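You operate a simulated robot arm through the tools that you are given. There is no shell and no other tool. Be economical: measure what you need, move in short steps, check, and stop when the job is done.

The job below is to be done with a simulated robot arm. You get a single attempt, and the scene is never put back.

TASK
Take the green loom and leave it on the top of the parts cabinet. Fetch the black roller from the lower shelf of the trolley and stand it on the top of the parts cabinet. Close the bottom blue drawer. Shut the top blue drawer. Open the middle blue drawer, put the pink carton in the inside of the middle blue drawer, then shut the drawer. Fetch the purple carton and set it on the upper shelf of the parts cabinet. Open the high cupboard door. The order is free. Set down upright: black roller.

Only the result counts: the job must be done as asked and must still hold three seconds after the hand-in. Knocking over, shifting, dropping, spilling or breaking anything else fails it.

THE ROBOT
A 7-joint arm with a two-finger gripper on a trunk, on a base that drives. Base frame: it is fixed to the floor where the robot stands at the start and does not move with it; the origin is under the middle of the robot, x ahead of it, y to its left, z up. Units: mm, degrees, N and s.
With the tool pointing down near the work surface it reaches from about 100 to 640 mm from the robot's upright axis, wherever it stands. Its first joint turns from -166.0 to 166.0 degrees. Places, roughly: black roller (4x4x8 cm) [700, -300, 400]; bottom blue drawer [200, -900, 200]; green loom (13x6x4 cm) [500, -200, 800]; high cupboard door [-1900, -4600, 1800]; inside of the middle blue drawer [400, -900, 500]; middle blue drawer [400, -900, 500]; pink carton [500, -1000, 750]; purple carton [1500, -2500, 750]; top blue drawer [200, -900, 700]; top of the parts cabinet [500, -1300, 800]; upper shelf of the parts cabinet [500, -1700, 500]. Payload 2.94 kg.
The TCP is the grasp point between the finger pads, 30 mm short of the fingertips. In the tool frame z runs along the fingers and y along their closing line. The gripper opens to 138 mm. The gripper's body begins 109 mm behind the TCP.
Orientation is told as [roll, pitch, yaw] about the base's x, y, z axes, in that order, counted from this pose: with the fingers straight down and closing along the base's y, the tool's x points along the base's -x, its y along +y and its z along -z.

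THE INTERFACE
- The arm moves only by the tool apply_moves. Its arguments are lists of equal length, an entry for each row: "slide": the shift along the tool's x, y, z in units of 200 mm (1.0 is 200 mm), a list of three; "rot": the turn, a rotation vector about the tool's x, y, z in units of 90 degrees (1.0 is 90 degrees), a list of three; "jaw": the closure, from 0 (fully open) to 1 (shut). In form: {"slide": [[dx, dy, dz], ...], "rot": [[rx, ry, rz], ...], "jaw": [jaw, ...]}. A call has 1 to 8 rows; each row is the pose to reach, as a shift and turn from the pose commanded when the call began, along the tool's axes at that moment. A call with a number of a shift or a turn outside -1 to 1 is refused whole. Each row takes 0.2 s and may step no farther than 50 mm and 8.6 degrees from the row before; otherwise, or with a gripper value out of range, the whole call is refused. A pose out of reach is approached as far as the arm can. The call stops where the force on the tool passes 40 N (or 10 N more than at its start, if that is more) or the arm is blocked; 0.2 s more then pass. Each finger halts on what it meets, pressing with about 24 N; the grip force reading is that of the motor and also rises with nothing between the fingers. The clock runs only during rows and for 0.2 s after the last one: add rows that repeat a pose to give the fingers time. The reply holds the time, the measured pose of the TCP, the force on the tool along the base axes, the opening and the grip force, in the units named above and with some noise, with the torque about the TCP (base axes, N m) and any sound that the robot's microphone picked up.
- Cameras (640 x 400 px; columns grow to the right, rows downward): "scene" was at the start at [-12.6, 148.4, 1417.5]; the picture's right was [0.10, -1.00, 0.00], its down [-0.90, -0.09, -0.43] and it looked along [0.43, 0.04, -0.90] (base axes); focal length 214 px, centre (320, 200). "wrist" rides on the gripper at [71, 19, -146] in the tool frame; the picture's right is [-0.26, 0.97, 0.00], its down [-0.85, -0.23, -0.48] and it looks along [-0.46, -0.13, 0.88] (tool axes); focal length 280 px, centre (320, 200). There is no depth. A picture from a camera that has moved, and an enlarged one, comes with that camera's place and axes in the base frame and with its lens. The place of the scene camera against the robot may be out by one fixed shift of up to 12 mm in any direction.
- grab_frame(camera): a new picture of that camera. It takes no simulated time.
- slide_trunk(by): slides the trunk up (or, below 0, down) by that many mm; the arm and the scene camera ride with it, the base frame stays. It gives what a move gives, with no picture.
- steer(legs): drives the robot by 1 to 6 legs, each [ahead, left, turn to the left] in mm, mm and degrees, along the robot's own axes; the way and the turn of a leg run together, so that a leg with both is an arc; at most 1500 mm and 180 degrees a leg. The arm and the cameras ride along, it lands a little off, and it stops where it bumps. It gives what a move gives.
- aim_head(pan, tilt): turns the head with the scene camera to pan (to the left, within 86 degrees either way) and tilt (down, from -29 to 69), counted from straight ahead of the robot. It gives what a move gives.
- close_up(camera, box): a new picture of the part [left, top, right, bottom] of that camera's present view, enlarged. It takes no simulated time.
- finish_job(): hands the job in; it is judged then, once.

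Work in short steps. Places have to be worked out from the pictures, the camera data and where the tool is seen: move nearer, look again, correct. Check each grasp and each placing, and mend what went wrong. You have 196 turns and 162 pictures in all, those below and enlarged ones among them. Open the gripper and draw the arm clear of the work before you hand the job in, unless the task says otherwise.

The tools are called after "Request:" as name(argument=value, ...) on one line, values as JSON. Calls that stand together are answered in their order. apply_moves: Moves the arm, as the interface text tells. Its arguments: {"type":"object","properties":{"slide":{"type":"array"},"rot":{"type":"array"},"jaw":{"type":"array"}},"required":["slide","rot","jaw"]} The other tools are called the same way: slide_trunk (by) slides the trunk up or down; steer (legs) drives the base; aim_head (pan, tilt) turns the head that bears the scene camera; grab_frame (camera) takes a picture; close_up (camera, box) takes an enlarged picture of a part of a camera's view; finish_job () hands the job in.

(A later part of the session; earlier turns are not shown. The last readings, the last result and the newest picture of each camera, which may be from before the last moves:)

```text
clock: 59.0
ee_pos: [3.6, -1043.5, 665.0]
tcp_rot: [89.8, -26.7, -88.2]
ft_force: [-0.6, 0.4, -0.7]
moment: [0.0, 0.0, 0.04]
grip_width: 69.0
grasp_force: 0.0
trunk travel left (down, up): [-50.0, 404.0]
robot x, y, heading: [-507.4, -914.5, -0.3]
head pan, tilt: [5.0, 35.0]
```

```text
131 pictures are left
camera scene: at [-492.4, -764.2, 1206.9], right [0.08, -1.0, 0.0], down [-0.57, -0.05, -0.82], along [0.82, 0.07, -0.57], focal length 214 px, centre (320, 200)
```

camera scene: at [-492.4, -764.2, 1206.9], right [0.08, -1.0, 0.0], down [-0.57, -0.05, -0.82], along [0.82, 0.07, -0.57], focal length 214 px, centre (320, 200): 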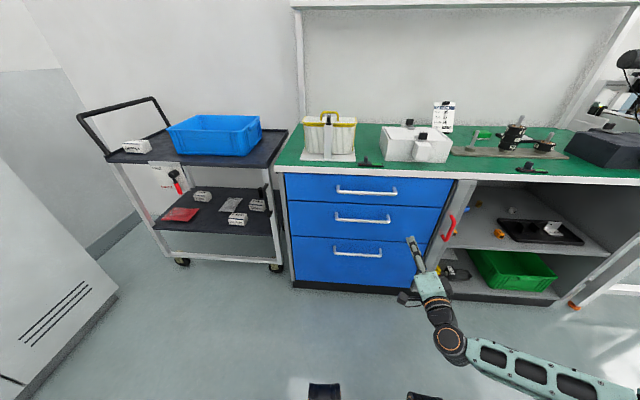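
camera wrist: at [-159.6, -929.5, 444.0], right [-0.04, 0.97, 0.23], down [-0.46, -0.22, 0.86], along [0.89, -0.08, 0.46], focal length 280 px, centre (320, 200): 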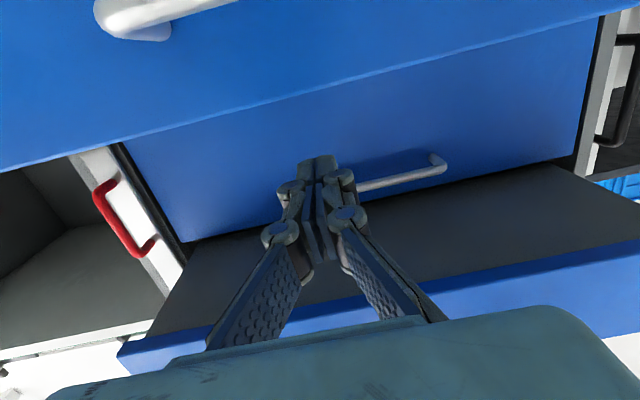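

Roll works; I finish it, then align laterally with the handle.

Request:
apply_moves(slide=[[0, 0, 0], [0, 0, 0], [0, 0, 0], [0, 0, 0]], rot=[[0, 0, 0.08], [0, 0, 0.16], [0, 0, 0.24], [0, 0, 0.295]], jaw=[0.5, 0.5, 0.5, 0.5])

Request:
apply_moves(slide=[[0.2, -0.03, 0], [0.4, -0.06, 0], [0.6, -0.09, 0], [0.78, -0.12, 0]], rot=[[0, 0, 0], [0, 0, 0], [0, 0, 0], [0, 0, 0]], jaw=[0.5, 0.5, 0.5, 0.5])

Request:
grab_frame(camera="wrist")

Request:
close_up(camera="scene", box=[260, 140, 480, 320])

```text
clock: 60.0
ee_pos: [4.7, -1043.5, 665.5]
tcp_rot: [89.8, -0.2, -88.3]
ft_force: [-0.2, -0.3, 0.0]
moment: [-0.02, 0.01, 0.01]
grip_width: 69.1
grasp_force: 0.1
trunk travel left (down, up): [-50.0, 404.0]
robot x, y, heading: [-507.1, -915.1, -0.4]
head pan, tilt: [5.0, 35.0]
```

```text
clock: 61.0
ee_pos: [-0.6, -886.2, 643.3]
tcp_rot: [89.9, -0.2, -88.3]
ft_force: [-0.4, 0.4, -0.7]
moment: [-0.03, 0.01, 0.03]
grip_width: 69.0
grasp_force: 0.0
trunk travel left (down, up): [-50.0, 404.0]
robot x, y, heading: [-509.4, -913.9, -0.2]
head pan, tilt: [5.0, 35.0]
```

```text
130 pictures are left
camera wrist: at [-148.3, -819.2, 662.4], right [0.01, -0.26, 0.97], down [-0.45, -0.86, -0.23], along [0.89, -0.43, -0.12], focal length 280 px, centre (320, 200)
```

wrist: 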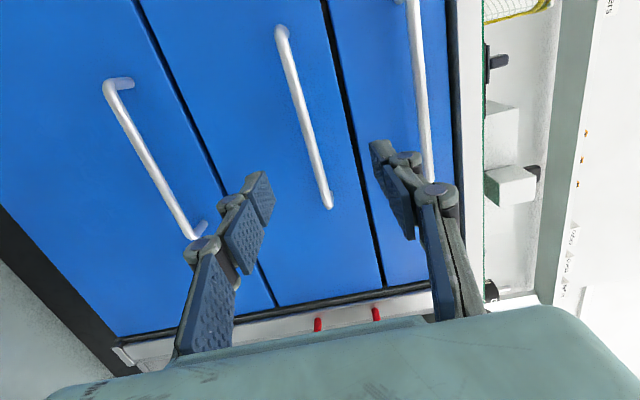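

```text
2.22 times, centred on (370, 230) of scene
camera zoom: at [-492.5, -764.4, 1207.0], right [0.08, -1.0, 0.0], down [-0.57, -0.05, -0.82], along [0.82, 0.07, -0.57], focal length 477 px, centre (209, 133)
```

zoom: 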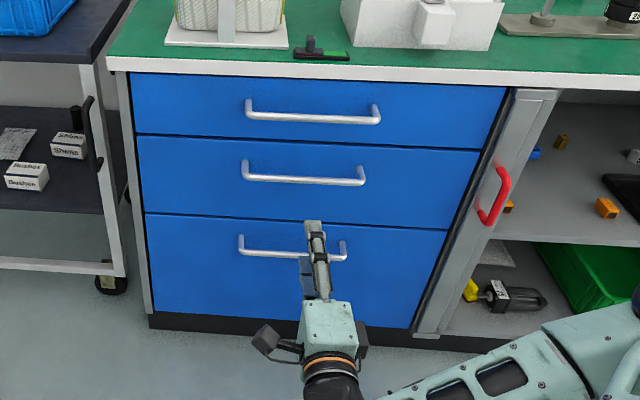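

Middle handle estimated at z≈630, y≈-878. I lower 12 mm and advance 190 mm.

Request:
apply_moves(slide=[[0, -0.06, 0.2], [0, -0.06, 0.4], [0, -0.06, 0.6], [0, -0.06, 0.78], [0, -0.06, 0.88], [0, -0.06, 0.95]], rot=[[0, 0, 0], [0, 0, 0], [0, 0, 0], [0, 0, 0], [0, 0, 0], [0, 0, 0]], jaw=[0.5, 0.5, 0.5, 0.5, 0.5, 0.5])

Request:
grab_frame(camera="wrist")

```text
clock: 62.4
ee_pos: [190.0, -882.3, 628.1]
tcp_rot: [89.8, -0.3, -88.3]
ft_force: [-0.3, -1.2, -1.4]
moment: [-0.01, -0.02, -0.02]
grip_width: 69.0
grasp_force: 0.2
trunk travel left (down, up): [-50.0, 404.0]
robot x, y, heading: [-505.3, -913.1, -0.5]
head pan, tilt: [5.0, 35.0]
```

```text
128 pictures are left
camera wrist: at [42.5, -814.9, 647.7], right [0.01, -0.26, 0.97], down [-0.45, -0.86, -0.22], along [0.89, -0.43, -0.13], focal length 280 px, centre (320, 200)
```

wrist: 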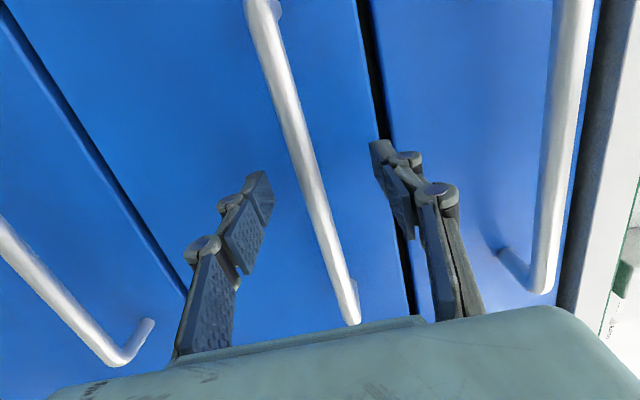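

The bar lies between the fingers. I close on it.

Request:
apply_moves(slide=[[0, 0, 0], [0, 0, 0], [0, 0, 0], [0, 0, 0], [0, 0, 0]], rot=[[0, 0, 0], [0, 0, 0], [0, 0, 0], [0, 0, 0], [0, 0, 0]], jaw=[0.7, 0.85, 1, 1, 1])

```text
clock: 63.6
ee_pos: [190.4, -881.0, 623.1]
tcp_rot: [89.4, -0.3, -88.2]
ft_force: [-1.0, 0.6, -19.7]
moment: [0.23, 0.17, 0.07]
grip_width: 12.6
grasp_force: 39.1
trunk travel left (down, up): [-50.0, 404.0]
robot x, y, heading: [-505.9, -912.4, -0.2]
head pan, tilt: [5.0, 35.0]
```

Gripped (12.6 mm). I pull the drawer back 200 mm, relieving the small vertical load.

Request:
apply_moves(slide=[[0, -0.03, 0], [0, -0.03, -0.15], [0, -0.03, -0.3], [0, -0.03, -0.45], [0, -0.03, -0.6], [0, -0.03, -0.75], [0, -0.03, -0.9], [0, -0.03, -1]], rot=[[0, 0, 0], [0, 0, 0], [0, 0, 0], [0, 0, 0], [0, 0, 0], [0, 0, 0], [0, 0, 0], [0, 0, 0]], jaw=[1, 1, 1, 1, 1, 1, 1, 1])

Request:
grab_frame(camera="scene")

```text
clock: 65.4
ee_pos: [-11.9, -881.9, 624.5]
tcp_rot: [89.8, -0.3, -87.7]
ft_force: [1.4, 31.1, 1.8]
moment: [0.21, -0.02, 0.01]
grip_width: 12.3
grasp_force: 39.6
trunk travel left (down, up): [-50.0, 404.0]
robot x, y, heading: [-507.0, -913.1, -0.1]
head pan, tilt: [5.0, 35.0]
```

```text
127 pictures are left
camera scene: at [-492.6, -762.5, 1206.7], right [0.08, -1.0, 0.0], down [-0.57, -0.05, -0.82], along [0.82, 0.07, -0.57], focal length 214 px, centre (320, 200)
```

scene: 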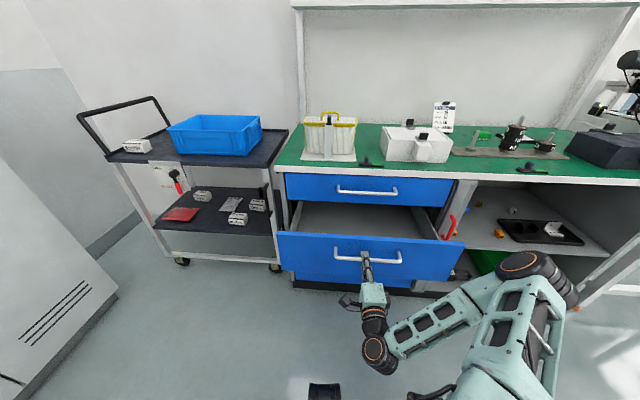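

The drawer is open about 200 mm. I release and back off straight.

Request:
apply_moves(slide=[[0, 0, 0], [0, 0, 0], [0, 0, -0.15], [0, 0, -0.3], [0, 0, -0.4]], rot=[[0, 0, 0], [0, 0, 0], [0, 0, 0], [0, 0, 0], [0, 0, 0]], jaw=[0.6, 0.5, 0.5, 0.5, 0.5])

Request:
slide_trunk(by=300)

Request:
grab_frame(camera="scene")

```text
clock: 66.6
ee_pos: [-28.2, -886.5, 626.1]
tcp_rot: [89.8, -0.3, -88.3]
ft_force: [0.5, 0.6, -0.1]
moment: [-0.01, -0.01, 0.0]
grip_width: 69.1
grasp_force: 0.0
out of reach, approached as far as the arm can: row 3, 4, 5
trunk travel left (down, up): [-50.0, 404.0]
robot x, y, heading: [-505.9, -913.3, -0.3]
head pan, tilt: [5.0, 35.0]
```

```text
clock: 67.6
ee_pos: [-32.7, -886.2, 662.0]
tcp_rot: [87.4, -0.8, -88.0]
ft_force: [-1.6, 1.6, -26.5]
moment: [0.3, 0.59, 0.34]
grip_width: 86.3
grasp_force: 13.3
trunk travel left (down, up): [-99.0, 355.0]
robot x, y, heading: [-504.5, -913.9, -0.3]
head pan, tilt: [5.0, 35.0]
stopped: the force on the tool passed its limit at 48 N (the readings are from after the stop); the commanded pose is now the measured one
```

```text
126 pictures are left
camera scene: at [-490.4, -763.9, 1255.7], right [0.08, -1.0, 0.0], down [-0.57, -0.05, -0.82], along [0.82, 0.07, -0.58], focal length 214 px, centre (320, 200)
```

scene: 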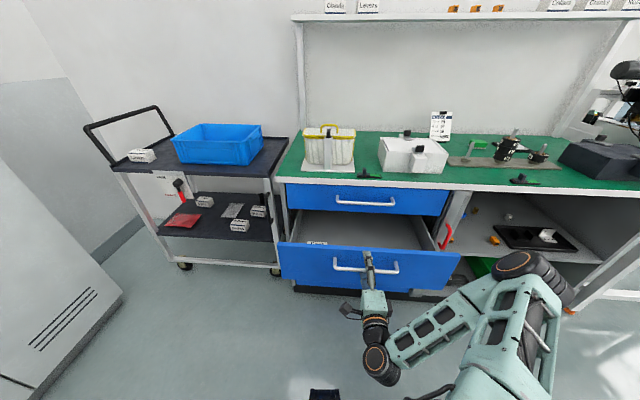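

The retreat fell short and the lower finger caught the handle. I lower the trunk back and drive the base backward instead.

Request:
slide_trunk(by=-36)

Request:
steer(legs=[[-150, 0, 0]])

Request:
grab_frame(camera="scene")

```text
clock: 68.4
ee_pos: [-30.5, -886.8, 631.7]
tcp_rot: [88.6, -0.5, -88.2]
ft_force: [-0.7, 0.3, -0.1]
moment: [0.02, 0.02, -0.01]
grip_width: 68.9
grasp_force: 0.2
trunk travel left (down, up): [-63.0, 391.0]
robot x, y, heading: [-506.9, -914.4, -0.2]
head pan, tilt: [5.0, 35.0]
```

```text
clock: 69.7
ee_pos: [-181.6, -885.8, 630.6]
tcp_rot: [88.3, -0.5, -88.2]
ft_force: [-0.5, 0.4, -0.3]
moment: [0.0, -0.03, -0.02]
grip_width: 69.0
grasp_force: 0.1
trunk travel left (down, up): [-63.0, 391.0]
robot x, y, heading: [-658.0, -915.9, -0.5]
head pan, tilt: [5.0, 35.0]
```

```text
125 pictures are left
camera scene: at [-644.1, -763.2, 1219.6], right [0.08, -1.0, 0.0], down [-0.57, -0.05, -0.82], along [0.82, 0.07, -0.57], focal length 214 px, centre (320, 200)
```

scene: 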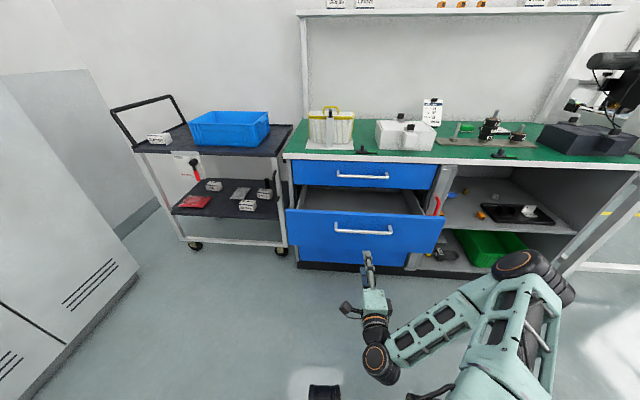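

Clear now. I raise the trunk fully and restore the tool to pointing down.

Request:
slide_trunk(by=391)

Request:
apply_moves(slide=[[0, 0, 0], [0, 0, 0], [0, 0, 0], [0, 0, 0], [0, 0, 0], [0, 0, 0], [0, 0, 0], [0, 0, 0]], rot=[[0, 0, -0.09], [0, 0, -0.18], [0, 0, -0.27], [0, 0, -0.36], [0, 0, -0.45], [0, 0, -0.54], [0, 0, -0.63], [0, 0, -0.72]], jaw=[0.5, 0.5, 0.5, 0.5, 0.5, 0.5, 0.5, 0.5])

Request:
apply_moves(slide=[[0, 0, 0], [0, 0, 0], [0, 0, 0], [0, 0, 0]], rot=[[0, 0, -0.09], [0, 0, -0.18], [0, 0, -0.27], [0, 0, -0.28]], jaw=[0.5, 0.5, 0.5, 0.5])

Request:
apply_moves(slide=[[0, 0, 0], [0, 0, 0], [0, 0, 0], [0, 0, 0], [0, 0, 0], [0, 0, 0], [0, 0, 0], [0, 0, 0]], rot=[[0, 0.09, 0], [0, 0.18, 0], [0, 0.27, 0], [0, 0.36, 0], [0, 0.45, 0], [0, 0.54, 0], [0, 0.63, 0], [0, 0.72, 0]], jaw=[0.5, 0.5, 0.5, 0.5, 0.5, 0.5, 0.5, 0.5])

Request:
apply_moves(slide=[[0, 0, 0], [0, 0, 0], [0, 0, 0]], rot=[[0, 0.09, 0], [0, 0.18, 0], [0, 0.27, 0]], jaw=[0.5, 0.5, 0.5])

```text
clock: 73.5
ee_pos: [-182.3, -886.5, 1021.8]
tcp_rot: [88.4, -0.5, -88.3]
ft_force: [0.5, 0.3, 0.3]
moment: [0.03, -0.01, -0.01]
grip_width: 69.1
grasp_force: 0.0
trunk travel left (down, up): [-454.0, 0.0]
robot x, y, heading: [-658.9, -913.8, -0.6]
head pan, tilt: [5.0, 35.0]
```

```text
clock: 75.3
ee_pos: [-180.1, -887.0, 1024.6]
tcp_rot: [86.1, -65.4, -84.7]
ft_force: [0.3, 0.0, -0.4]
moment: [0.01, 0.01, 0.01]
grip_width: 69.0
grasp_force: 0.0
trunk travel left (down, up): [-454.0, 0.0]
robot x, y, heading: [-657.8, -911.4, -0.2]
head pan, tilt: [5.0, 35.0]
```

```text
clock: 76.3
ee_pos: [-180.8, -887.0, 1022.9]
tcp_rot: [-21.4, -88.3, 23.1]
ft_force: [0.2, 0.4, -1.2]
moment: [0.03, -0.02, 0.0]
grip_width: 69.1
grasp_force: 0.0
trunk travel left (down, up): [-454.0, 0.0]
robot x, y, heading: [-659.0, -913.3, -0.4]
head pan, tilt: [5.0, 35.0]
```

```text
clock: 78.1
ee_pos: [-180.6, -887.4, 1021.2]
tcp_rot: [-0.5, -23.7, 2.0]
ft_force: [-0.7, -0.1, 0.3]
moment: [0.04, -0.03, 0.0]
grip_width: 69.2
grasp_force: 0.1
out of reach, approached as far as the arm can: row 1, 2, 3, 4, 5
trunk travel left (down, up): [-454.0, 0.0]
robot x, y, heading: [-659.5, -914.0, -0.3]
head pan, tilt: [5.0, 35.0]
```

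```text
clock: 78.9
ee_pos: [-183.0, -885.3, 1022.8]
tcp_rot: [-0.5, 0.9, 1.7]
ft_force: [-0.2, 0.1, 0.4]
moment: [-0.03, 0.0, 0.0]
grip_width: 69.0
grasp_force: 0.0
trunk travel left (down, up): [-454.0, 0.0]
robot x, y, heading: [-661.2, -914.6, -0.3]
head pan, tilt: [5.0, 35.0]
```

Tool points down. I take a high scene view of the bench.

Request:
grab_frame(camera="scene")

Request:
close_up(camera="scene", box=[270, 130, 590, 330])

```text
124 pictures are left
camera scene: at [-643.4, -763.3, 1610.6], right [0.08, -1.0, 0.0], down [-0.57, -0.05, -0.82], along [0.82, 0.07, -0.57], focal length 214 px, centre (320, 200)
```

scene: 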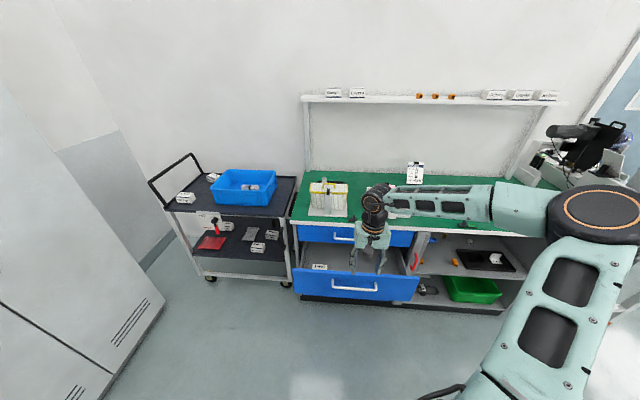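

```text
2.00 times, centred on (430, 230) of scene
camera zoom: at [-643.4, -763.3, 1610.6], right [0.08, -1.0, 0.0], down [-0.57, -0.05, -0.82], along [0.82, 0.07, -0.57], focal length 429 px, centre (100, 140)
```

zoom: 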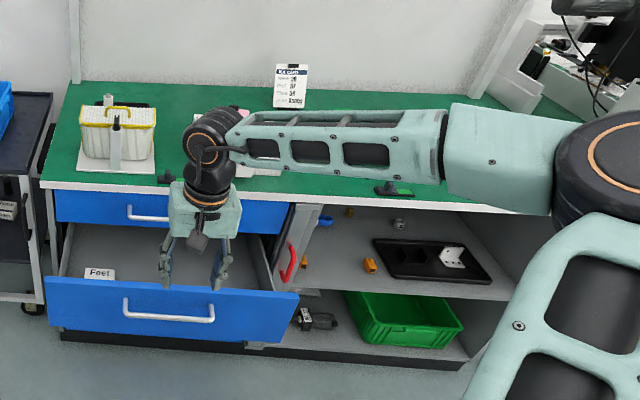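

Pink sits behind the white box, roughly (617,-1123). I raise the arm a little, drive nearer and to the left for a better view.

Request:
apply_moves(slide=[[0, 0, -0.2], [0, 0, -0.4], [0, 0, -0.6]], rot=[[0, 0, 0], [0, 0, 0], [0, 0, 0]], jaw=[0.5, 0.5, 0.5])

Request:
steer(legs=[[280, 200, 0]])

Request:
aim_head(pan=-10, tilt=40)

Request:
grab_frame(camera="scene")

Request:
grab_frame(camera="wrist")

```text
clock: 79.7
ee_pos: [-183.3, -885.6, 1139.3]
tcp_rot: [-0.4, 0.8, 1.7]
ft_force: [0.1, -0.2, 0.7]
moment: [0.0, -0.02, -0.03]
grip_width: 69.0
grasp_force: 0.0
trunk travel left (down, up): [-454.0, 0.0]
robot x, y, heading: [-656.7, -907.7, -0.1]
head pan, tilt: [5.0, 35.0]
```

```text
clock: 82.0
ee_pos: [98.1, -687.5, 1139.5]
tcp_rot: [-0.6, 0.7, 1.9]
ft_force: [0.6, 0.0, -0.9]
moment: [-0.01, 0.0, -0.03]
grip_width: 69.2
grasp_force: 0.1
trunk travel left (down, up): [-454.0, 0.0]
robot x, y, heading: [-378.2, -716.3, 0.1]
head pan, tilt: [5.0, 35.0]
```

```text
clock: 82.8
ee_pos: [98.6, -687.8, 1139.7]
tcp_rot: [-0.5, 0.7, 2.1]
ft_force: [0.4, 0.3, 0.5]
moment: [0.01, -0.02, 0.0]
grip_width: 68.9
grasp_force: 0.1
trunk travel left (down, up): [-454.0, 0.0]
robot x, y, heading: [-376.9, -715.0, -0.2]
head pan, tilt: [-10.0, 40.0]
```

```text
122 pictures are left
camera scene: at [-367.5, -590.0, 1603.0], right [-0.18, -0.98, 0.0], down [-0.63, 0.11, -0.77], along [0.75, -0.13, -0.64], focal length 214 px, centre (320, 200)
```

scene: 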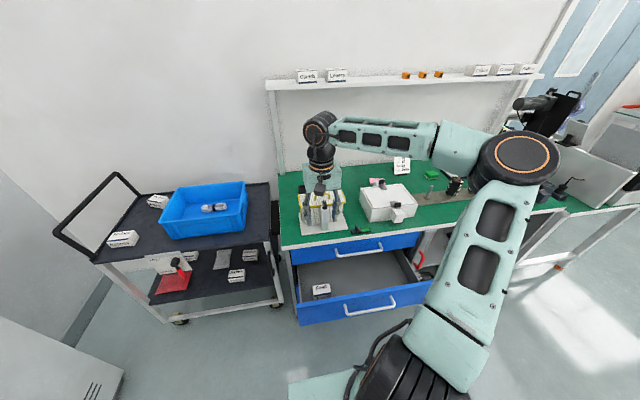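

```text
121 pictures are left
camera wrist: at [28.8, -668.8, 1286.3], right [0.23, 0.97, -0.01], down [0.86, -0.2, 0.47], along [0.45, -0.12, -0.88], focal length 280 px, centre (320, 200)
```

wrist: 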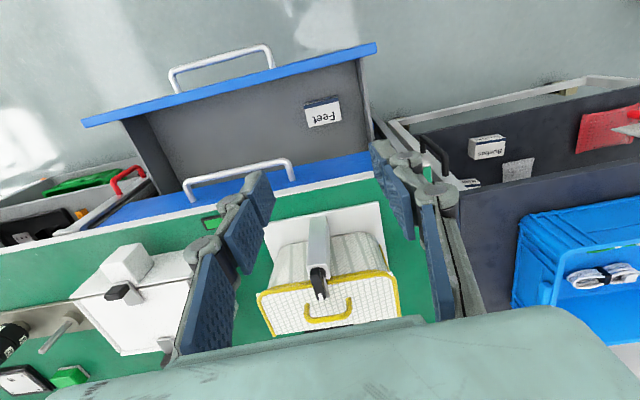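

I zoom on the bench to locate pink and free spots.

Request:
close_up(camera="scene", box=[280, 140, 480, 265])

```text
3.20 times, centred on (380, 202) of scene
camera zoom: at [-367.5, -590.0, 1603.0], right [-0.18, -0.98, 0.0], down [-0.63, 0.11, -0.77], along [0.75, -0.13, -0.64], focal length 686 px, centre (128, 192)
```

zoom: 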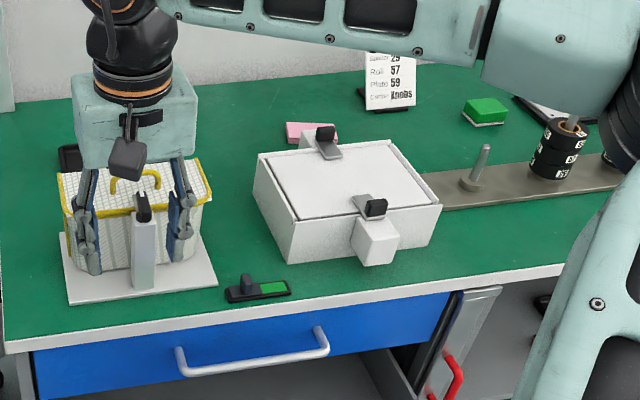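

Pink: centre ≈(600,-1106), ~95 mm along y, just behind the white box (x 306–490, top z≈934, rear clip to x≈530). I drive to (-95,-1106), keeping the base under the open drawer and the torso just short of it.

Request:
steer(legs=[[100, -390, 0], [150, 0, 0]])

Request:
grab_frame(camera="scene")

Request:
grab_frame(camera="wrist")

```text
clock: 87.8
ee_pos: [342.2, -1083.5, 1140.0]
tcp_rot: [-0.5, 0.7, 1.6]
ft_force: [0.5, 0.8, -0.8]
moment: [-0.01, 0.08, -0.02]
grip_width: 68.8
grasp_force: 0.1
trunk travel left (down, up): [-454.0, 0.0]
robot x, y, heading: [-132.4, -1113.1, -0.3]
head pan, tilt: [-10.0, 40.0]
```

```text
119 pictures are left
camera scene: at [-121.5, -981.5, 1603.0], right [-0.18, -0.98, 0.0], down [-0.63, 0.12, -0.77], along [0.75, -0.14, -0.64], focal length 214 px, centre (320, 200)
```

scene: 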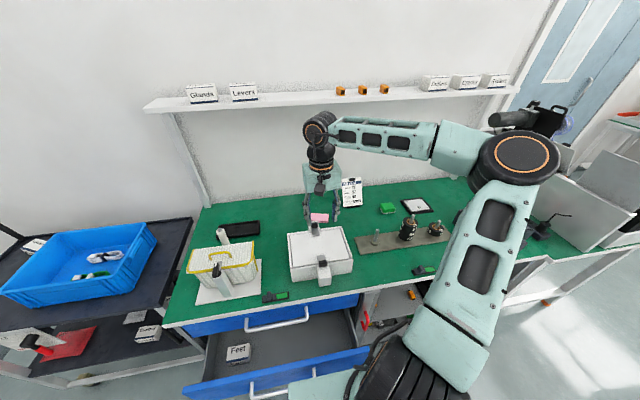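

```text
118 pictures are left
camera wrist: at [274.1, -1063.0, 1286.1], right [0.23, 0.97, -0.01], down [0.86, -0.2, 0.47], along [0.45, -0.12, -0.88], focal length 280 px, centre (320, 200)
```

wrist: 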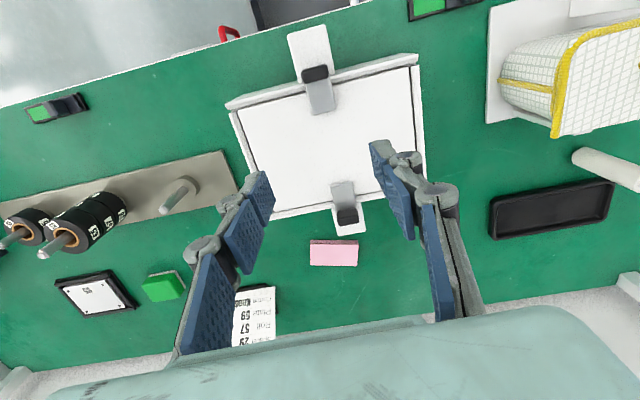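

Clear wrist view: pink centre ≈(600,-1121), ~90×50 mm, long axis turned about -13°. I drive 40 mm further and set yaw and a slight forward tilt, fully opening the jaw.

Request:
steer(legs=[[42, 0, 0]])

Request:
apply_moves(slide=[[0, 0, 0], [0, 0, 0], [0, 0, 0]], rot=[[0, 0, 0.08], [0, 0, 0.16], [0, 0, 0.16]], jaw=[0.3, 0.05, 0])

Request:
apply_moves(slide=[[-0.2, -0.05, 0], [-0.4, -0.1, 0], [-0.6, -0.15, 0], [-0.8, -0.2, 0], [-1, -0.25, 0]], rot=[[0, -0.06, 0], [0, -0.12, 0], [0, -0.18, 0], [0, -0.18, 0], [0, -0.18, 0]], jaw=[0, 0, 0, 0, 0])

Request:
grab_frame(camera="wrist")

```text
clock: 88.7
ee_pos: [385.8, -1083.2, 1139.8]
tcp_rot: [-0.5, 0.7, 1.5]
ft_force: [0.2, 0.0, -0.2]
moment: [-0.01, 0.02, -0.01]
grip_width: 68.8
grasp_force: 0.0
trunk travel left (down, up): [-454.0, 0.0]
robot x, y, heading: [-91.0, -1108.1, -0.6]
head pan, tilt: [-10.0, 40.0]
```

```text
clock: 89.5
ee_pos: [386.0, -1083.7, 1139.5]
tcp_rot: [-0.8, 0.5, -12.9]
ft_force: [-0.9, 0.0, -0.7]
moment: [-0.02, 0.0, 0.01]
grip_width: 138.0
grasp_force: 0.0
trunk travel left (down, up): [-454.0, 0.0]
robot x, y, heading: [-91.8, -1108.7, -0.3]
head pan, tilt: [-10.0, 40.0]
```

```text
clock: 90.7
ee_pos: [569.7, -1174.7, 1139.1]
tcp_rot: [-0.8, -15.7, -12.4]
ft_force: [-0.3, -0.8, 0.3]
moment: [-0.02, 0.03, 0.01]
grip_width: 137.9
grasp_force: 0.0
trunk travel left (down, up): [-454.0, 0.0]
robot x, y, heading: [-93.9, -1108.4, -0.5]
head pan, tilt: [-10.0, 40.0]
```

```text
117 pictures are left
camera wrist: at [469.1, -1130.6, 1260.5], right [0.46, 0.89, 0.06], down [0.62, -0.37, 0.69], along [0.63, -0.28, -0.72], focal length 280 px, centre (320, 200)
```

wrist: 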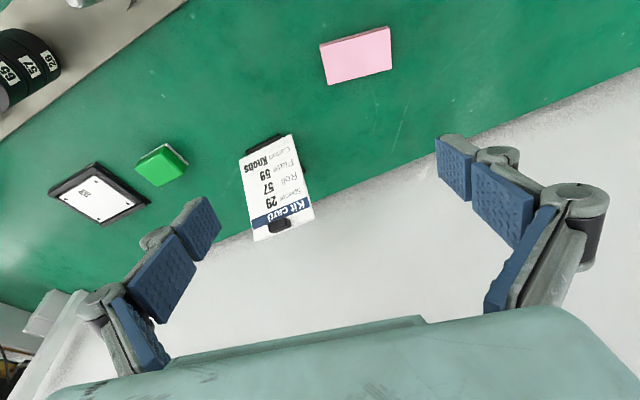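

Pink centre now (605,-1121), yaw -15.5°. I move over it, down to z≈960 first.

Request:
apply_moves(slide=[[0.04, 0.08, 0.17], [0.08, 0.16, 0.35], [0.11, 0.22, 0.53], [0.14, 0.27, 0.71], [0.16, 0.295, 0.885]], rot=[[0, 0, 0.03], [0, 0, 0.035], [0, 0, 0.035], [0, 0, 0.035], [0, 0, 0.035]], jaw=[0, 0, 0, 0, 0])

Request:
grab_frame(camera="wrist")

Request:
grab_frame(camera="scene")

```text
clock: 91.8
ee_pos: [599.3, -1124.6, 957.5]
tcp_rot: [0.1, -15.7, -15.9]
ft_force: [-0.2, -0.2, 0.2]
moment: [0.02, 0.02, 0.01]
grip_width: 137.9
grasp_force: 0.0
trunk travel left (down, up): [-454.0, 0.0]
robot x, y, heading: [-93.1, -1106.7, -0.5]
head pan, tilt: [-10.0, 40.0]
```

```text
116 pictures are left
camera wrist: at [500.7, -1076.7, 1079.0], right [0.51, 0.86, 0.07], down [0.6, -0.41, 0.69], along [0.62, -0.3, -0.72], focal length 280 px, centre (320, 200)
```

wrist: 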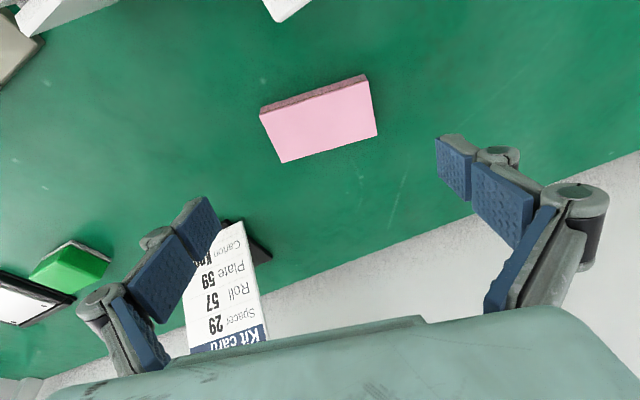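

```text
115 pictures are left
camera scene: at [-80.0, -981.8, 1603.1], right [-0.18, -0.98, 0.0], down [-0.63, 0.12, -0.77], along [0.75, -0.14, -0.64], focal length 214 px, centre (320, 200)
```

scene: 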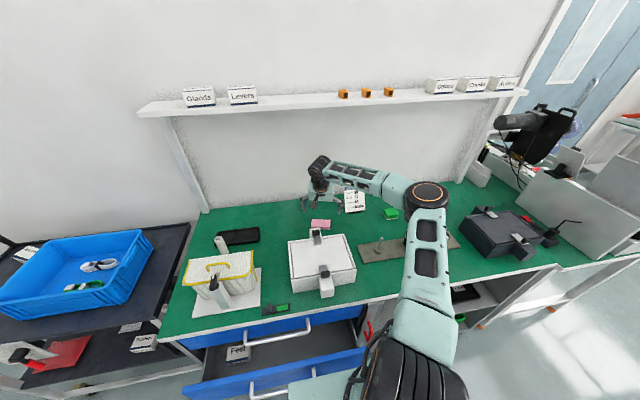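

Aligned. I descend 75 mm and then close.

Request:
apply_moves(slide=[[0.05, 0.01, 0.18], [0.1, 0.02, 0.36], [0.1, 0.02, 0.36]], rot=[[0, 0, 0], [0, 0, 0], [0, 0, 0]], jaw=[0, 0, 0])

Request:
grab_frame(camera="wrist")

```text
clock: 92.7
ee_pos: [599.6, -1120.7, 885.0]
tcp_rot: [0.2, -15.7, -15.9]
ft_force: [0.7, -0.1, 0.1]
moment: [0.01, 0.04, -0.01]
grip_width: 138.1
grasp_force: 0.1
trunk travel left (down, up): [-454.0, 0.0]
robot x, y, heading: [-96.2, -1108.0, -0.8]
head pan, tilt: [-10.0, 40.0]
```

```text
114 pictures are left
camera wrist: at [501.1, -1072.5, 1005.5], right [0.51, 0.86, 0.07], down [0.6, -0.41, 0.69], along [0.62, -0.3, -0.72], focal length 280 px, centre (320, 200)
```

wrist: 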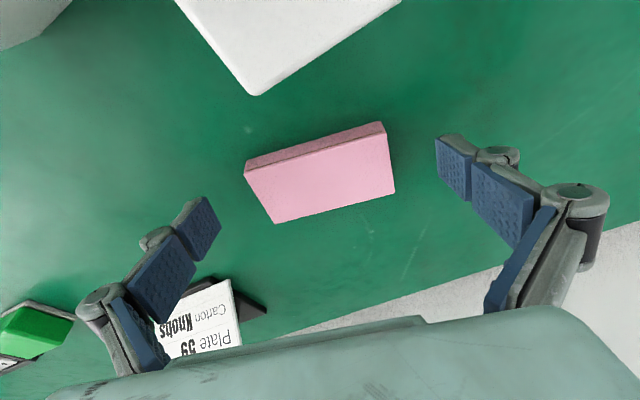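

Well centred. I lower 4 mm and close.

Request:
apply_moves(slide=[[0.02, 0, 0.02], [0.02, 0, 0.02], [0.02, 0, 0.02], [0.02, 0, 0.02], [0.02, 0, 0.02]], rot=[[0, 0, 0], [0, 0, 0], [0, 0, 0], [0, 0, 0], [0, 0, 0]], jaw=[0.1, 0.3, 0.6, 0.6, 0.6])

```text
clock: 93.8
ee_pos: [596.6, -1120.5, 879.0]
tcp_rot: [0.2, -15.7, -15.9]
ft_force: [1.2, 0.5, 1.8]
moment: [-0.06, -0.01, 0.04]
grip_width: 89.2
grasp_force: 24.3
trunk travel left (down, up): [-454.0, 0.0]
robot x, y, heading: [-91.0, -1108.7, -0.4]
head pan, tilt: [-10.0, 40.0]
```

Gripped at 89 mm. I lift 190 mm and check.

Request:
apply_moves(slide=[[-0.054, 0, -0.19], [-0.108, 0, -0.38], [-0.162, 0, -0.57], [-0.216, 0, -0.77], [-0.26, 0, -0.93]], rot=[[0, 0, 0], [0, 0, 0], [0, 0, 0], [0, 0, 0], [0, 0, 0]], jaw=[0.6, 0.6, 0.6, 0.6, 0.6])

Request:
grab_frame(camera="wrist")

```text
clock: 95.0
ee_pos: [593.7, -1120.4, 1071.0]
tcp_rot: [0.1, -15.7, -15.9]
ft_force: [0.6, 0.0, 0.0]
moment: [0.0, 0.0, 0.01]
grip_width: 89.0
grasp_force: 24.1
trunk travel left (down, up): [-454.0, 0.0]
robot x, y, heading: [-91.0, -1107.3, -0.7]
head pan, tilt: [-10.0, 40.0]
```

```text
113 pictures are left
camera wrist: at [495.6, -1073.1, 1193.0], right [0.51, 0.86, 0.07], down [0.6, -0.41, 0.69], along [0.62, -0.3, -0.72], focal length 280 px, centre (320, 200)
```

wrist: 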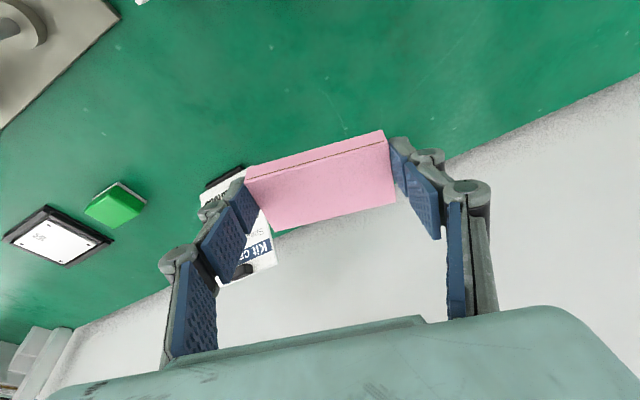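

Carton held. I drive back to x≈-440 and level the tool (pitch and yaw to 0).

Request:
steer(legs=[[-350, 0, 0]])

Request:
apply_moves(slide=[[0, 0, 0], [0, 0, 0]], rot=[[0, 0.09, 0], [0, 0.174, 0]], jaw=[0.6, 0.6])

Request:
apply_moves(slide=[[0, 0, 0], [0, 0, 0]], rot=[[0, 0, -0.09], [0, 0, -0.177]], jaw=[0.6, 0.6])

Request:
grab_frame(camera="scene")

Request:
grab_frame(camera="wrist")

```text
clock: 97.3
ee_pos: [243.8, -1116.8, 1072.0]
tcp_rot: [0.2, -15.8, -15.9]
ft_force: [1.3, 0.6, 0.2]
moment: [0.01, -0.04, 0.03]
grip_width: 89.0
grasp_force: 23.9
trunk travel left (down, up): [-454.0, 0.0]
robot x, y, heading: [-444.6, -1104.1, -0.5]
head pan, tilt: [-10.0, 40.0]
```

```text
clock: 97.9
ee_pos: [244.5, -1118.1, 1071.6]
tcp_rot: [0.1, 0.1, -15.8]
ft_force: [0.9, 0.7, 0.0]
moment: [0.03, 0.03, -0.03]
grip_width: 88.8
grasp_force: 24.0
trunk travel left (down, up): [-454.0, 0.0]
robot x, y, heading: [-443.5, -1107.4, -0.5]
head pan, tilt: [-10.0, 40.0]
```

```text
clock: 98.5
ee_pos: [243.2, -1118.5, 1071.3]
tcp_rot: [0.1, 0.0, 0.2]
ft_force: [-0.5, -0.3, -1.0]
moment: [-0.01, 0.02, -0.01]
grip_width: 88.9
grasp_force: 23.4
trunk travel left (down, up): [-454.0, 0.0]
robot x, y, heading: [-441.3, -1107.9, -0.1]
head pan, tilt: [-10.0, 40.0]
```

```text
112 pictures are left
camera scene: at [-431.1, -978.7, 1603.0], right [-0.18, -0.98, 0.0], down [-0.63, 0.12, -0.77], along [0.75, -0.14, -0.64], focal length 214 px, centre (320, 200)
```

scene: 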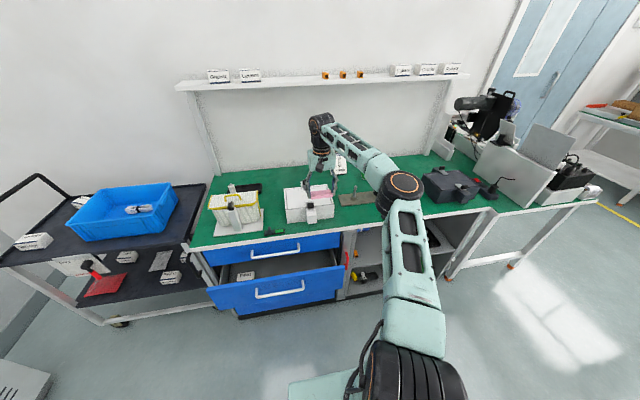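

```text
111 pictures are left
camera wrist: at [172.8, -1098.6, 1216.9], right [0.26, 0.97, 0.0], down [0.85, -0.23, 0.48], along [0.46, -0.12, -0.88], focal length 280 px, centre (320, 200)
```

wrist: 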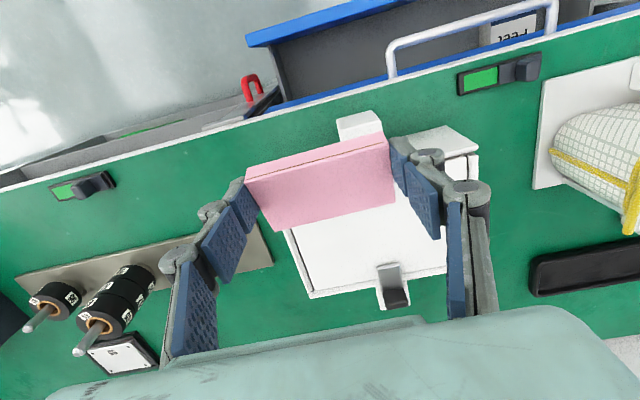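

I retract to over the open drawer (x≈140, y≈-1070) and look.

Request:
apply_moves(slide=[[0.18, 0.08, 0], [0.36, 0.16, 0], [0.515, 0.24, 0]], rot=[[0, 0, 0], [0, 0, 0], [0, 0, 0]], jaw=[0.6, 0.6, 0.6])

Request:
slide_trunk(by=-250)

Request:
grab_frame(camera="scene")

Request:
grab_frame(camera="wrist")

```text
clock: 99.3
ee_pos: [139.9, -1070.4, 1072.3]
tcp_rot: [0.1, 0.0, 0.1]
ft_force: [-0.1, 0.6, 0.2]
moment: [-0.02, -0.01, 0.02]
grip_width: 88.9
grasp_force: 24.2
trunk travel left (down, up): [-454.0, 0.0]
robot x, y, heading: [-443.4, -1105.4, -0.6]
head pan, tilt: [-10.0, 40.0]
```

```text
clock: 101.9
ee_pos: [141.2, -1070.3, 822.1]
tcp_rot: [0.0, -0.2, 0.0]
ft_force: [-0.5, 0.3, -0.6]
moment: [-0.03, 0.01, 0.0]
grip_width: 89.0
grasp_force: 23.7
trunk travel left (down, up): [-204.0, 250.0]
robot x, y, heading: [-439.9, -1103.7, -0.5]
head pan, tilt: [-10.0, 40.0]
```

```text
110 pictures are left
camera scene: at [-431.2, -978.7, 1353.0], right [-0.18, -0.98, 0.0], down [-0.63, 0.12, -0.77], along [0.75, -0.14, -0.64], focal length 214 px, centre (320, 200)
```

scene: 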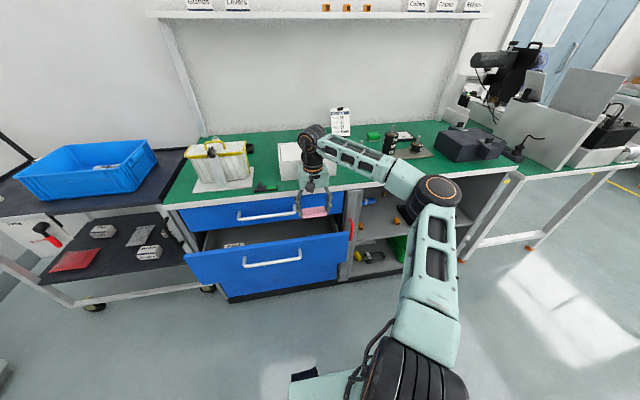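

```text
109 pictures are left
camera wrist: at [69.7, -1051.2, 967.9], right [0.26, 0.97, 0.0], down [0.85, -0.23, 0.48], along [0.46, -0.12, -0.88], focal length 280 px, centre (320, 200)
```

wrist: 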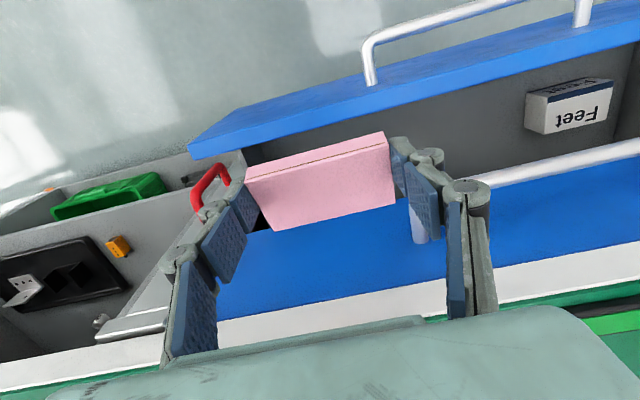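

The drawer got pushed in to about 100 mm open (front now ≈x110–130), probably by the robot's body. I'll dip the carton just behind the front and draw the drawer open with it: first 33 mm forward, then trunk down.

Request:
apply_moves(slide=[[-0.1, 0, 0], [-0.17, 0, 0]], rot=[[0, 0, 0], [0, 0, 0]], jaw=[0.6, 0.6])

Request:
slide_trunk(by=-100)

Request:
grab_frame(camera="wrist")

Request:
close_up(camera="scene", box=[170, 130, 400, 310])

```text
clock: 102.5
ee_pos: [174.6, -1071.2, 822.7]
tcp_rot: [0.1, -0.1, 0.1]
ft_force: [0.1, 0.6, 0.1]
moment: [0.0, 0.01, 0.0]
grip_width: 88.7
grasp_force: 24.0
trunk travel left (down, up): [-204.0, 250.0]
robot x, y, heading: [-444.9, -1109.8, -0.5]
head pan, tilt: [-10.0, 40.0]
```

```text
clock: 103.8
ee_pos: [175.2, -1071.4, 721.9]
tcp_rot: [0.1, -0.1, 0.1]
ft_force: [-0.1, -0.4, 0.7]
moment: [-0.01, 0.01, -0.02]
grip_width: 88.6
grasp_force: 24.4
trunk travel left (down, up): [-104.0, 350.0]
robot x, y, heading: [-439.0, -1106.9, -0.5]
head pan, tilt: [-10.0, 40.0]
```

```text
108 pictures are left
camera wrist: at [103.6, -1051.0, 867.5], right [0.26, 0.97, 0.0], down [0.85, -0.23, 0.48], along [0.46, -0.12, -0.88], focal length 280 px, centre (320, 200)
```

wrist: 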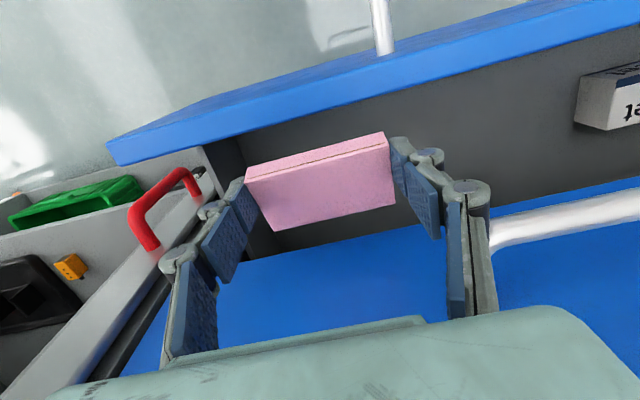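

```text
2.22 times, centred on (285, 220) of scene
camera zoom: at [-431.2, -978.7, 1253.0], right [-0.18, -0.98, 0.0], down [-0.63, 0.12, -0.77], along [0.75, -0.14, -0.64], focal length 477 px, centre (398, 156)
```

zoom: 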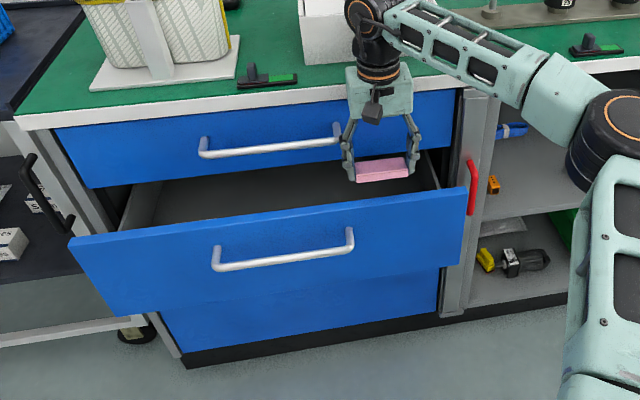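

The drawer front is at x≈115, the carton is behind it and above. I lower 90 mm more, then draw back gently.

Request:
slide_trunk(by=-90)

Request:
apply_moves(slide=[[0.1, 0, 0], [0.2, 0, 0], [0.3, 0, 0], [0.4, 0, 0], [0.5, 0, 0], [0.6, 0, 0]], rot=[[0, 0, 0], [0, 0, 0], [0, 0, 0], [0, 0, 0], [0, 0, 0], [0, 0, 0]], jaw=[0.6, 0.6, 0.6, 0.6, 0.6, 0.6])

Request:
grab_frame(camera="wrist")

```text
clock: 105.1
ee_pos: [174.6, -1070.3, 632.2]
tcp_rot: [0.1, -0.1, 0.1]
ft_force: [0.3, 0.2, -0.2]
moment: [0.04, 0.0, 0.02]
grip_width: 88.7
grasp_force: 23.6
trunk travel left (down, up): [-14.0, 440.0]
robot x, y, heading: [-440.5, -1107.7, -0.4]
head pan, tilt: [-10.0, 40.0]
```

```text
clock: 106.5
ee_pos: [56.1, -1070.3, 632.2]
tcp_rot: [0.1, 0.0, 0.1]
ft_force: [0.9, 1.1, -0.5]
moment: [0.03, 0.01, 0.03]
grip_width: 88.6
grasp_force: 24.0
trunk travel left (down, up): [-14.0, 440.0]
robot x, y, heading: [-441.5, -1105.4, -0.7]
head pan, tilt: [-10.0, 40.0]
```

```text
106 pictures are left
camera wrist: at [-15.9, -1051.4, 776.7], right [0.26, 0.97, 0.0], down [0.85, -0.23, 0.48], along [0.46, -0.12, -0.88], focal length 280 px, centre (320, 200)
```

wrist: 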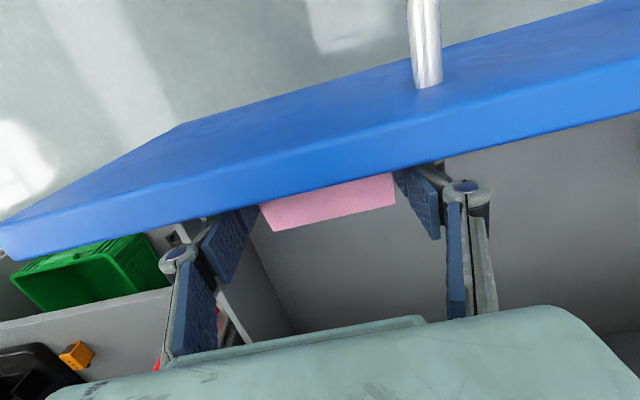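

The drawer moved out with it. I move forward 80 mm clear of the front and lower toward the drawer floor.

Request:
apply_moves(slide=[[-0.2, 0, 0], [-0.4, 0, 0], [-0.4, 0, 0.15], [-0.4, 0, 0.3], [-0.4, 0, 0.36]], rot=[[0, 0, 0], [0, 0, 0], [0, 0, 0], [0, 0, 0], [0, 0, 0]], jaw=[0.6, 0.6, 0.6, 0.6, 0.6])

Request:
grab_frame(camera="wrist")

Request:
close_up(camera="scene", box=[170, 130, 400, 310])

```text
clock: 107.7
ee_pos: [135.1, -1069.2, 559.1]
tcp_rot: [0.1, 0.0, 0.2]
ft_force: [-0.8, 0.2, -1.0]
moment: [-0.03, -0.02, 0.0]
grip_width: 88.9
grasp_force: 24.2
trunk travel left (down, up): [-14.0, 440.0]
robot x, y, heading: [-442.6, -1103.8, -0.6]
head pan, tilt: [-10.0, 40.0]
```

```text
105 pictures are left
camera wrist: at [63.3, -1050.1, 704.6], right [0.26, 0.97, 0.0], down [0.85, -0.23, 0.48], along [0.46, -0.12, -0.88], focal length 280 px, centre (320, 200)
```

wrist: 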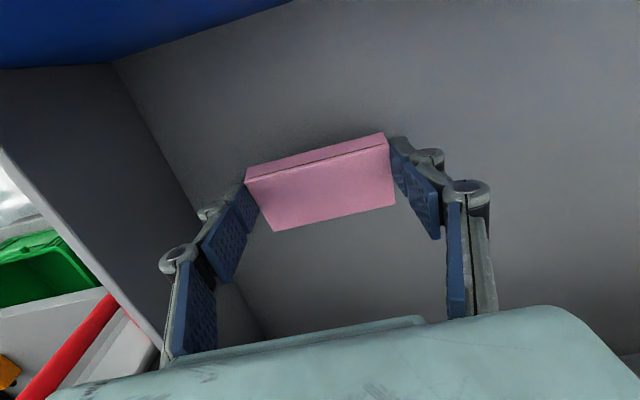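

```text
2.22 times, centred on (285, 220) of scene
camera zoom: at [-431.2, -978.7, 1163.0], right [-0.18, -0.98, 0.0], down [-0.63, 0.12, -0.77], along [0.75, -0.14, -0.64], focal length 477 px, centre (398, 156)
```

zoom: 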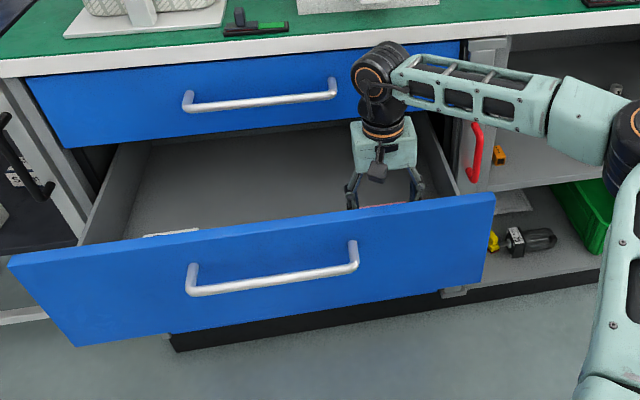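

Now small steps down until contact.

Request:
apply_moves(slide=[[0, 0, 0.03], [0, 0, 0.06], [0, 0, 0.09], [0, 0, 0.09]], rot=[[0, 0, 0], [0, 0, 0], [0, 0, 0], [0, 0, 0]], jaw=[0.6, 0.6, 0.6, 0.6])

```text
clock: 108.7
ee_pos: [134.5, -1070.4, 541.9]
tcp_rot: [0.1, 0.0, 0.1]
ft_force: [0.0, 0.4, 0.1]
moment: [0.03, 0.01, 0.0]
grip_width: 88.6
grasp_force: 23.9
trunk travel left (down, up): [-14.0, 440.0]
robot x, y, heading: [-439.3, -1105.3, -0.6]
head pan, tilt: [-10.0, 40.0]
```

Request:
apply_moves(slide=[[0, 0, 0.03], [0, 0, 0.06], [0, 0, 0.09], [0, 0, 0.12], [0, 0, 0.15], [0, 0, 0.15]], rot=[[0, 0, 0], [0, 0, 0], [0, 0, 0], [0, 0, 0], [0, 0, 0], [0, 0, 0]], jaw=[0.6, 0.6, 0.6, 0.6, 0.6, 0.6])

Request:
grab_frame(camera="wrist")

```text
clock: 110.1
ee_pos: [134.2, -1069.9, 515.0]
tcp_rot: [0.1, -0.4, 0.0]
ft_force: [0.2, -3.6, 29.8]
moment: [-0.82, -0.08, 0.19]
grip_width: 88.8
grasp_force: 23.9
trunk travel left (down, up): [-14.0, 440.0]
robot x, y, heading: [-442.5, -1104.3, -0.7]
head pan, tilt: [-10.0, 40.0]
```

```text
103 pictures are left
camera wrist: at [63.3, -1050.8, 660.3], right [0.26, 0.97, 0.0], down [0.85, -0.23, 0.48], along [0.47, -0.12, -0.88], focal length 280 px, centre (320, 200)
```

wrist: 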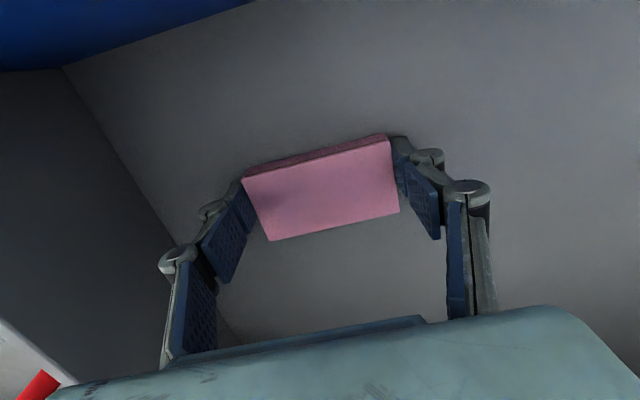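

Contact with the floor (≈30 N). I ease up 4 mm, open, and rise.

Request:
apply_moves(slide=[[0, 0, -0.02], [0, 0, -0.02], [0, 0, -0.02], [0, 0, -0.02], [0, 0, -0.2], [0, 0, -0.4], [0, 0, -0.6], [0, 0, -0.8]], rot=[[0, 0, 0], [0, 0, 0], [0, 0, 0], [0, 0, 0], [0, 0, 0], [0, 0, 0], [0, 0, 0], [0, 0, 0]], jaw=[0.4, 0.2, 0.1, 0.1, 0.1, 0.1, 0.1, 0.1])

Request:
slide_trunk(by=150)

Request:
grab_frame(camera="wrist")

```text
clock: 111.9
ee_pos: [135.4, -1071.1, 672.7]
tcp_rot: [0.1, -0.1, 0.2]
ft_force: [-0.7, -0.4, 0.3]
moment: [0.01, 0.02, 0.0]
grip_width: 124.3
grasp_force: 0.0
trunk travel left (down, up): [-14.0, 440.0]
robot x, y, heading: [-441.0, -1110.3, -0.4]
head pan, tilt: [-10.0, 40.0]
```

```text
clock: 113.6
ee_pos: [135.0, -1071.2, 822.2]
tcp_rot: [0.1, -0.2, 0.2]
ft_force: [-0.2, -1.0, -0.5]
moment: [0.0, 0.0, -0.03]
grip_width: 124.2
grasp_force: 0.0
trunk travel left (down, up): [-164.0, 290.0]
robot x, y, heading: [-441.3, -1103.9, -0.6]
head pan, tilt: [-10.0, 40.0]
```

```text
102 pictures are left
camera wrist: at [63.7, -1052.3, 967.6], right [0.26, 0.97, 0.0], down [0.85, -0.23, 0.48], along [0.46, -0.12, -0.88], focal length 280 px, centre (320, 200)
```

wrist: 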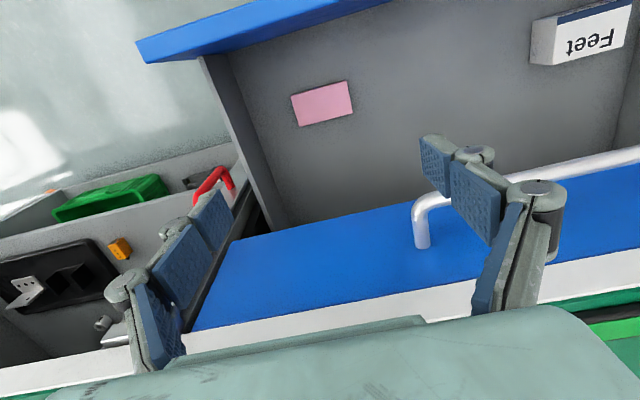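

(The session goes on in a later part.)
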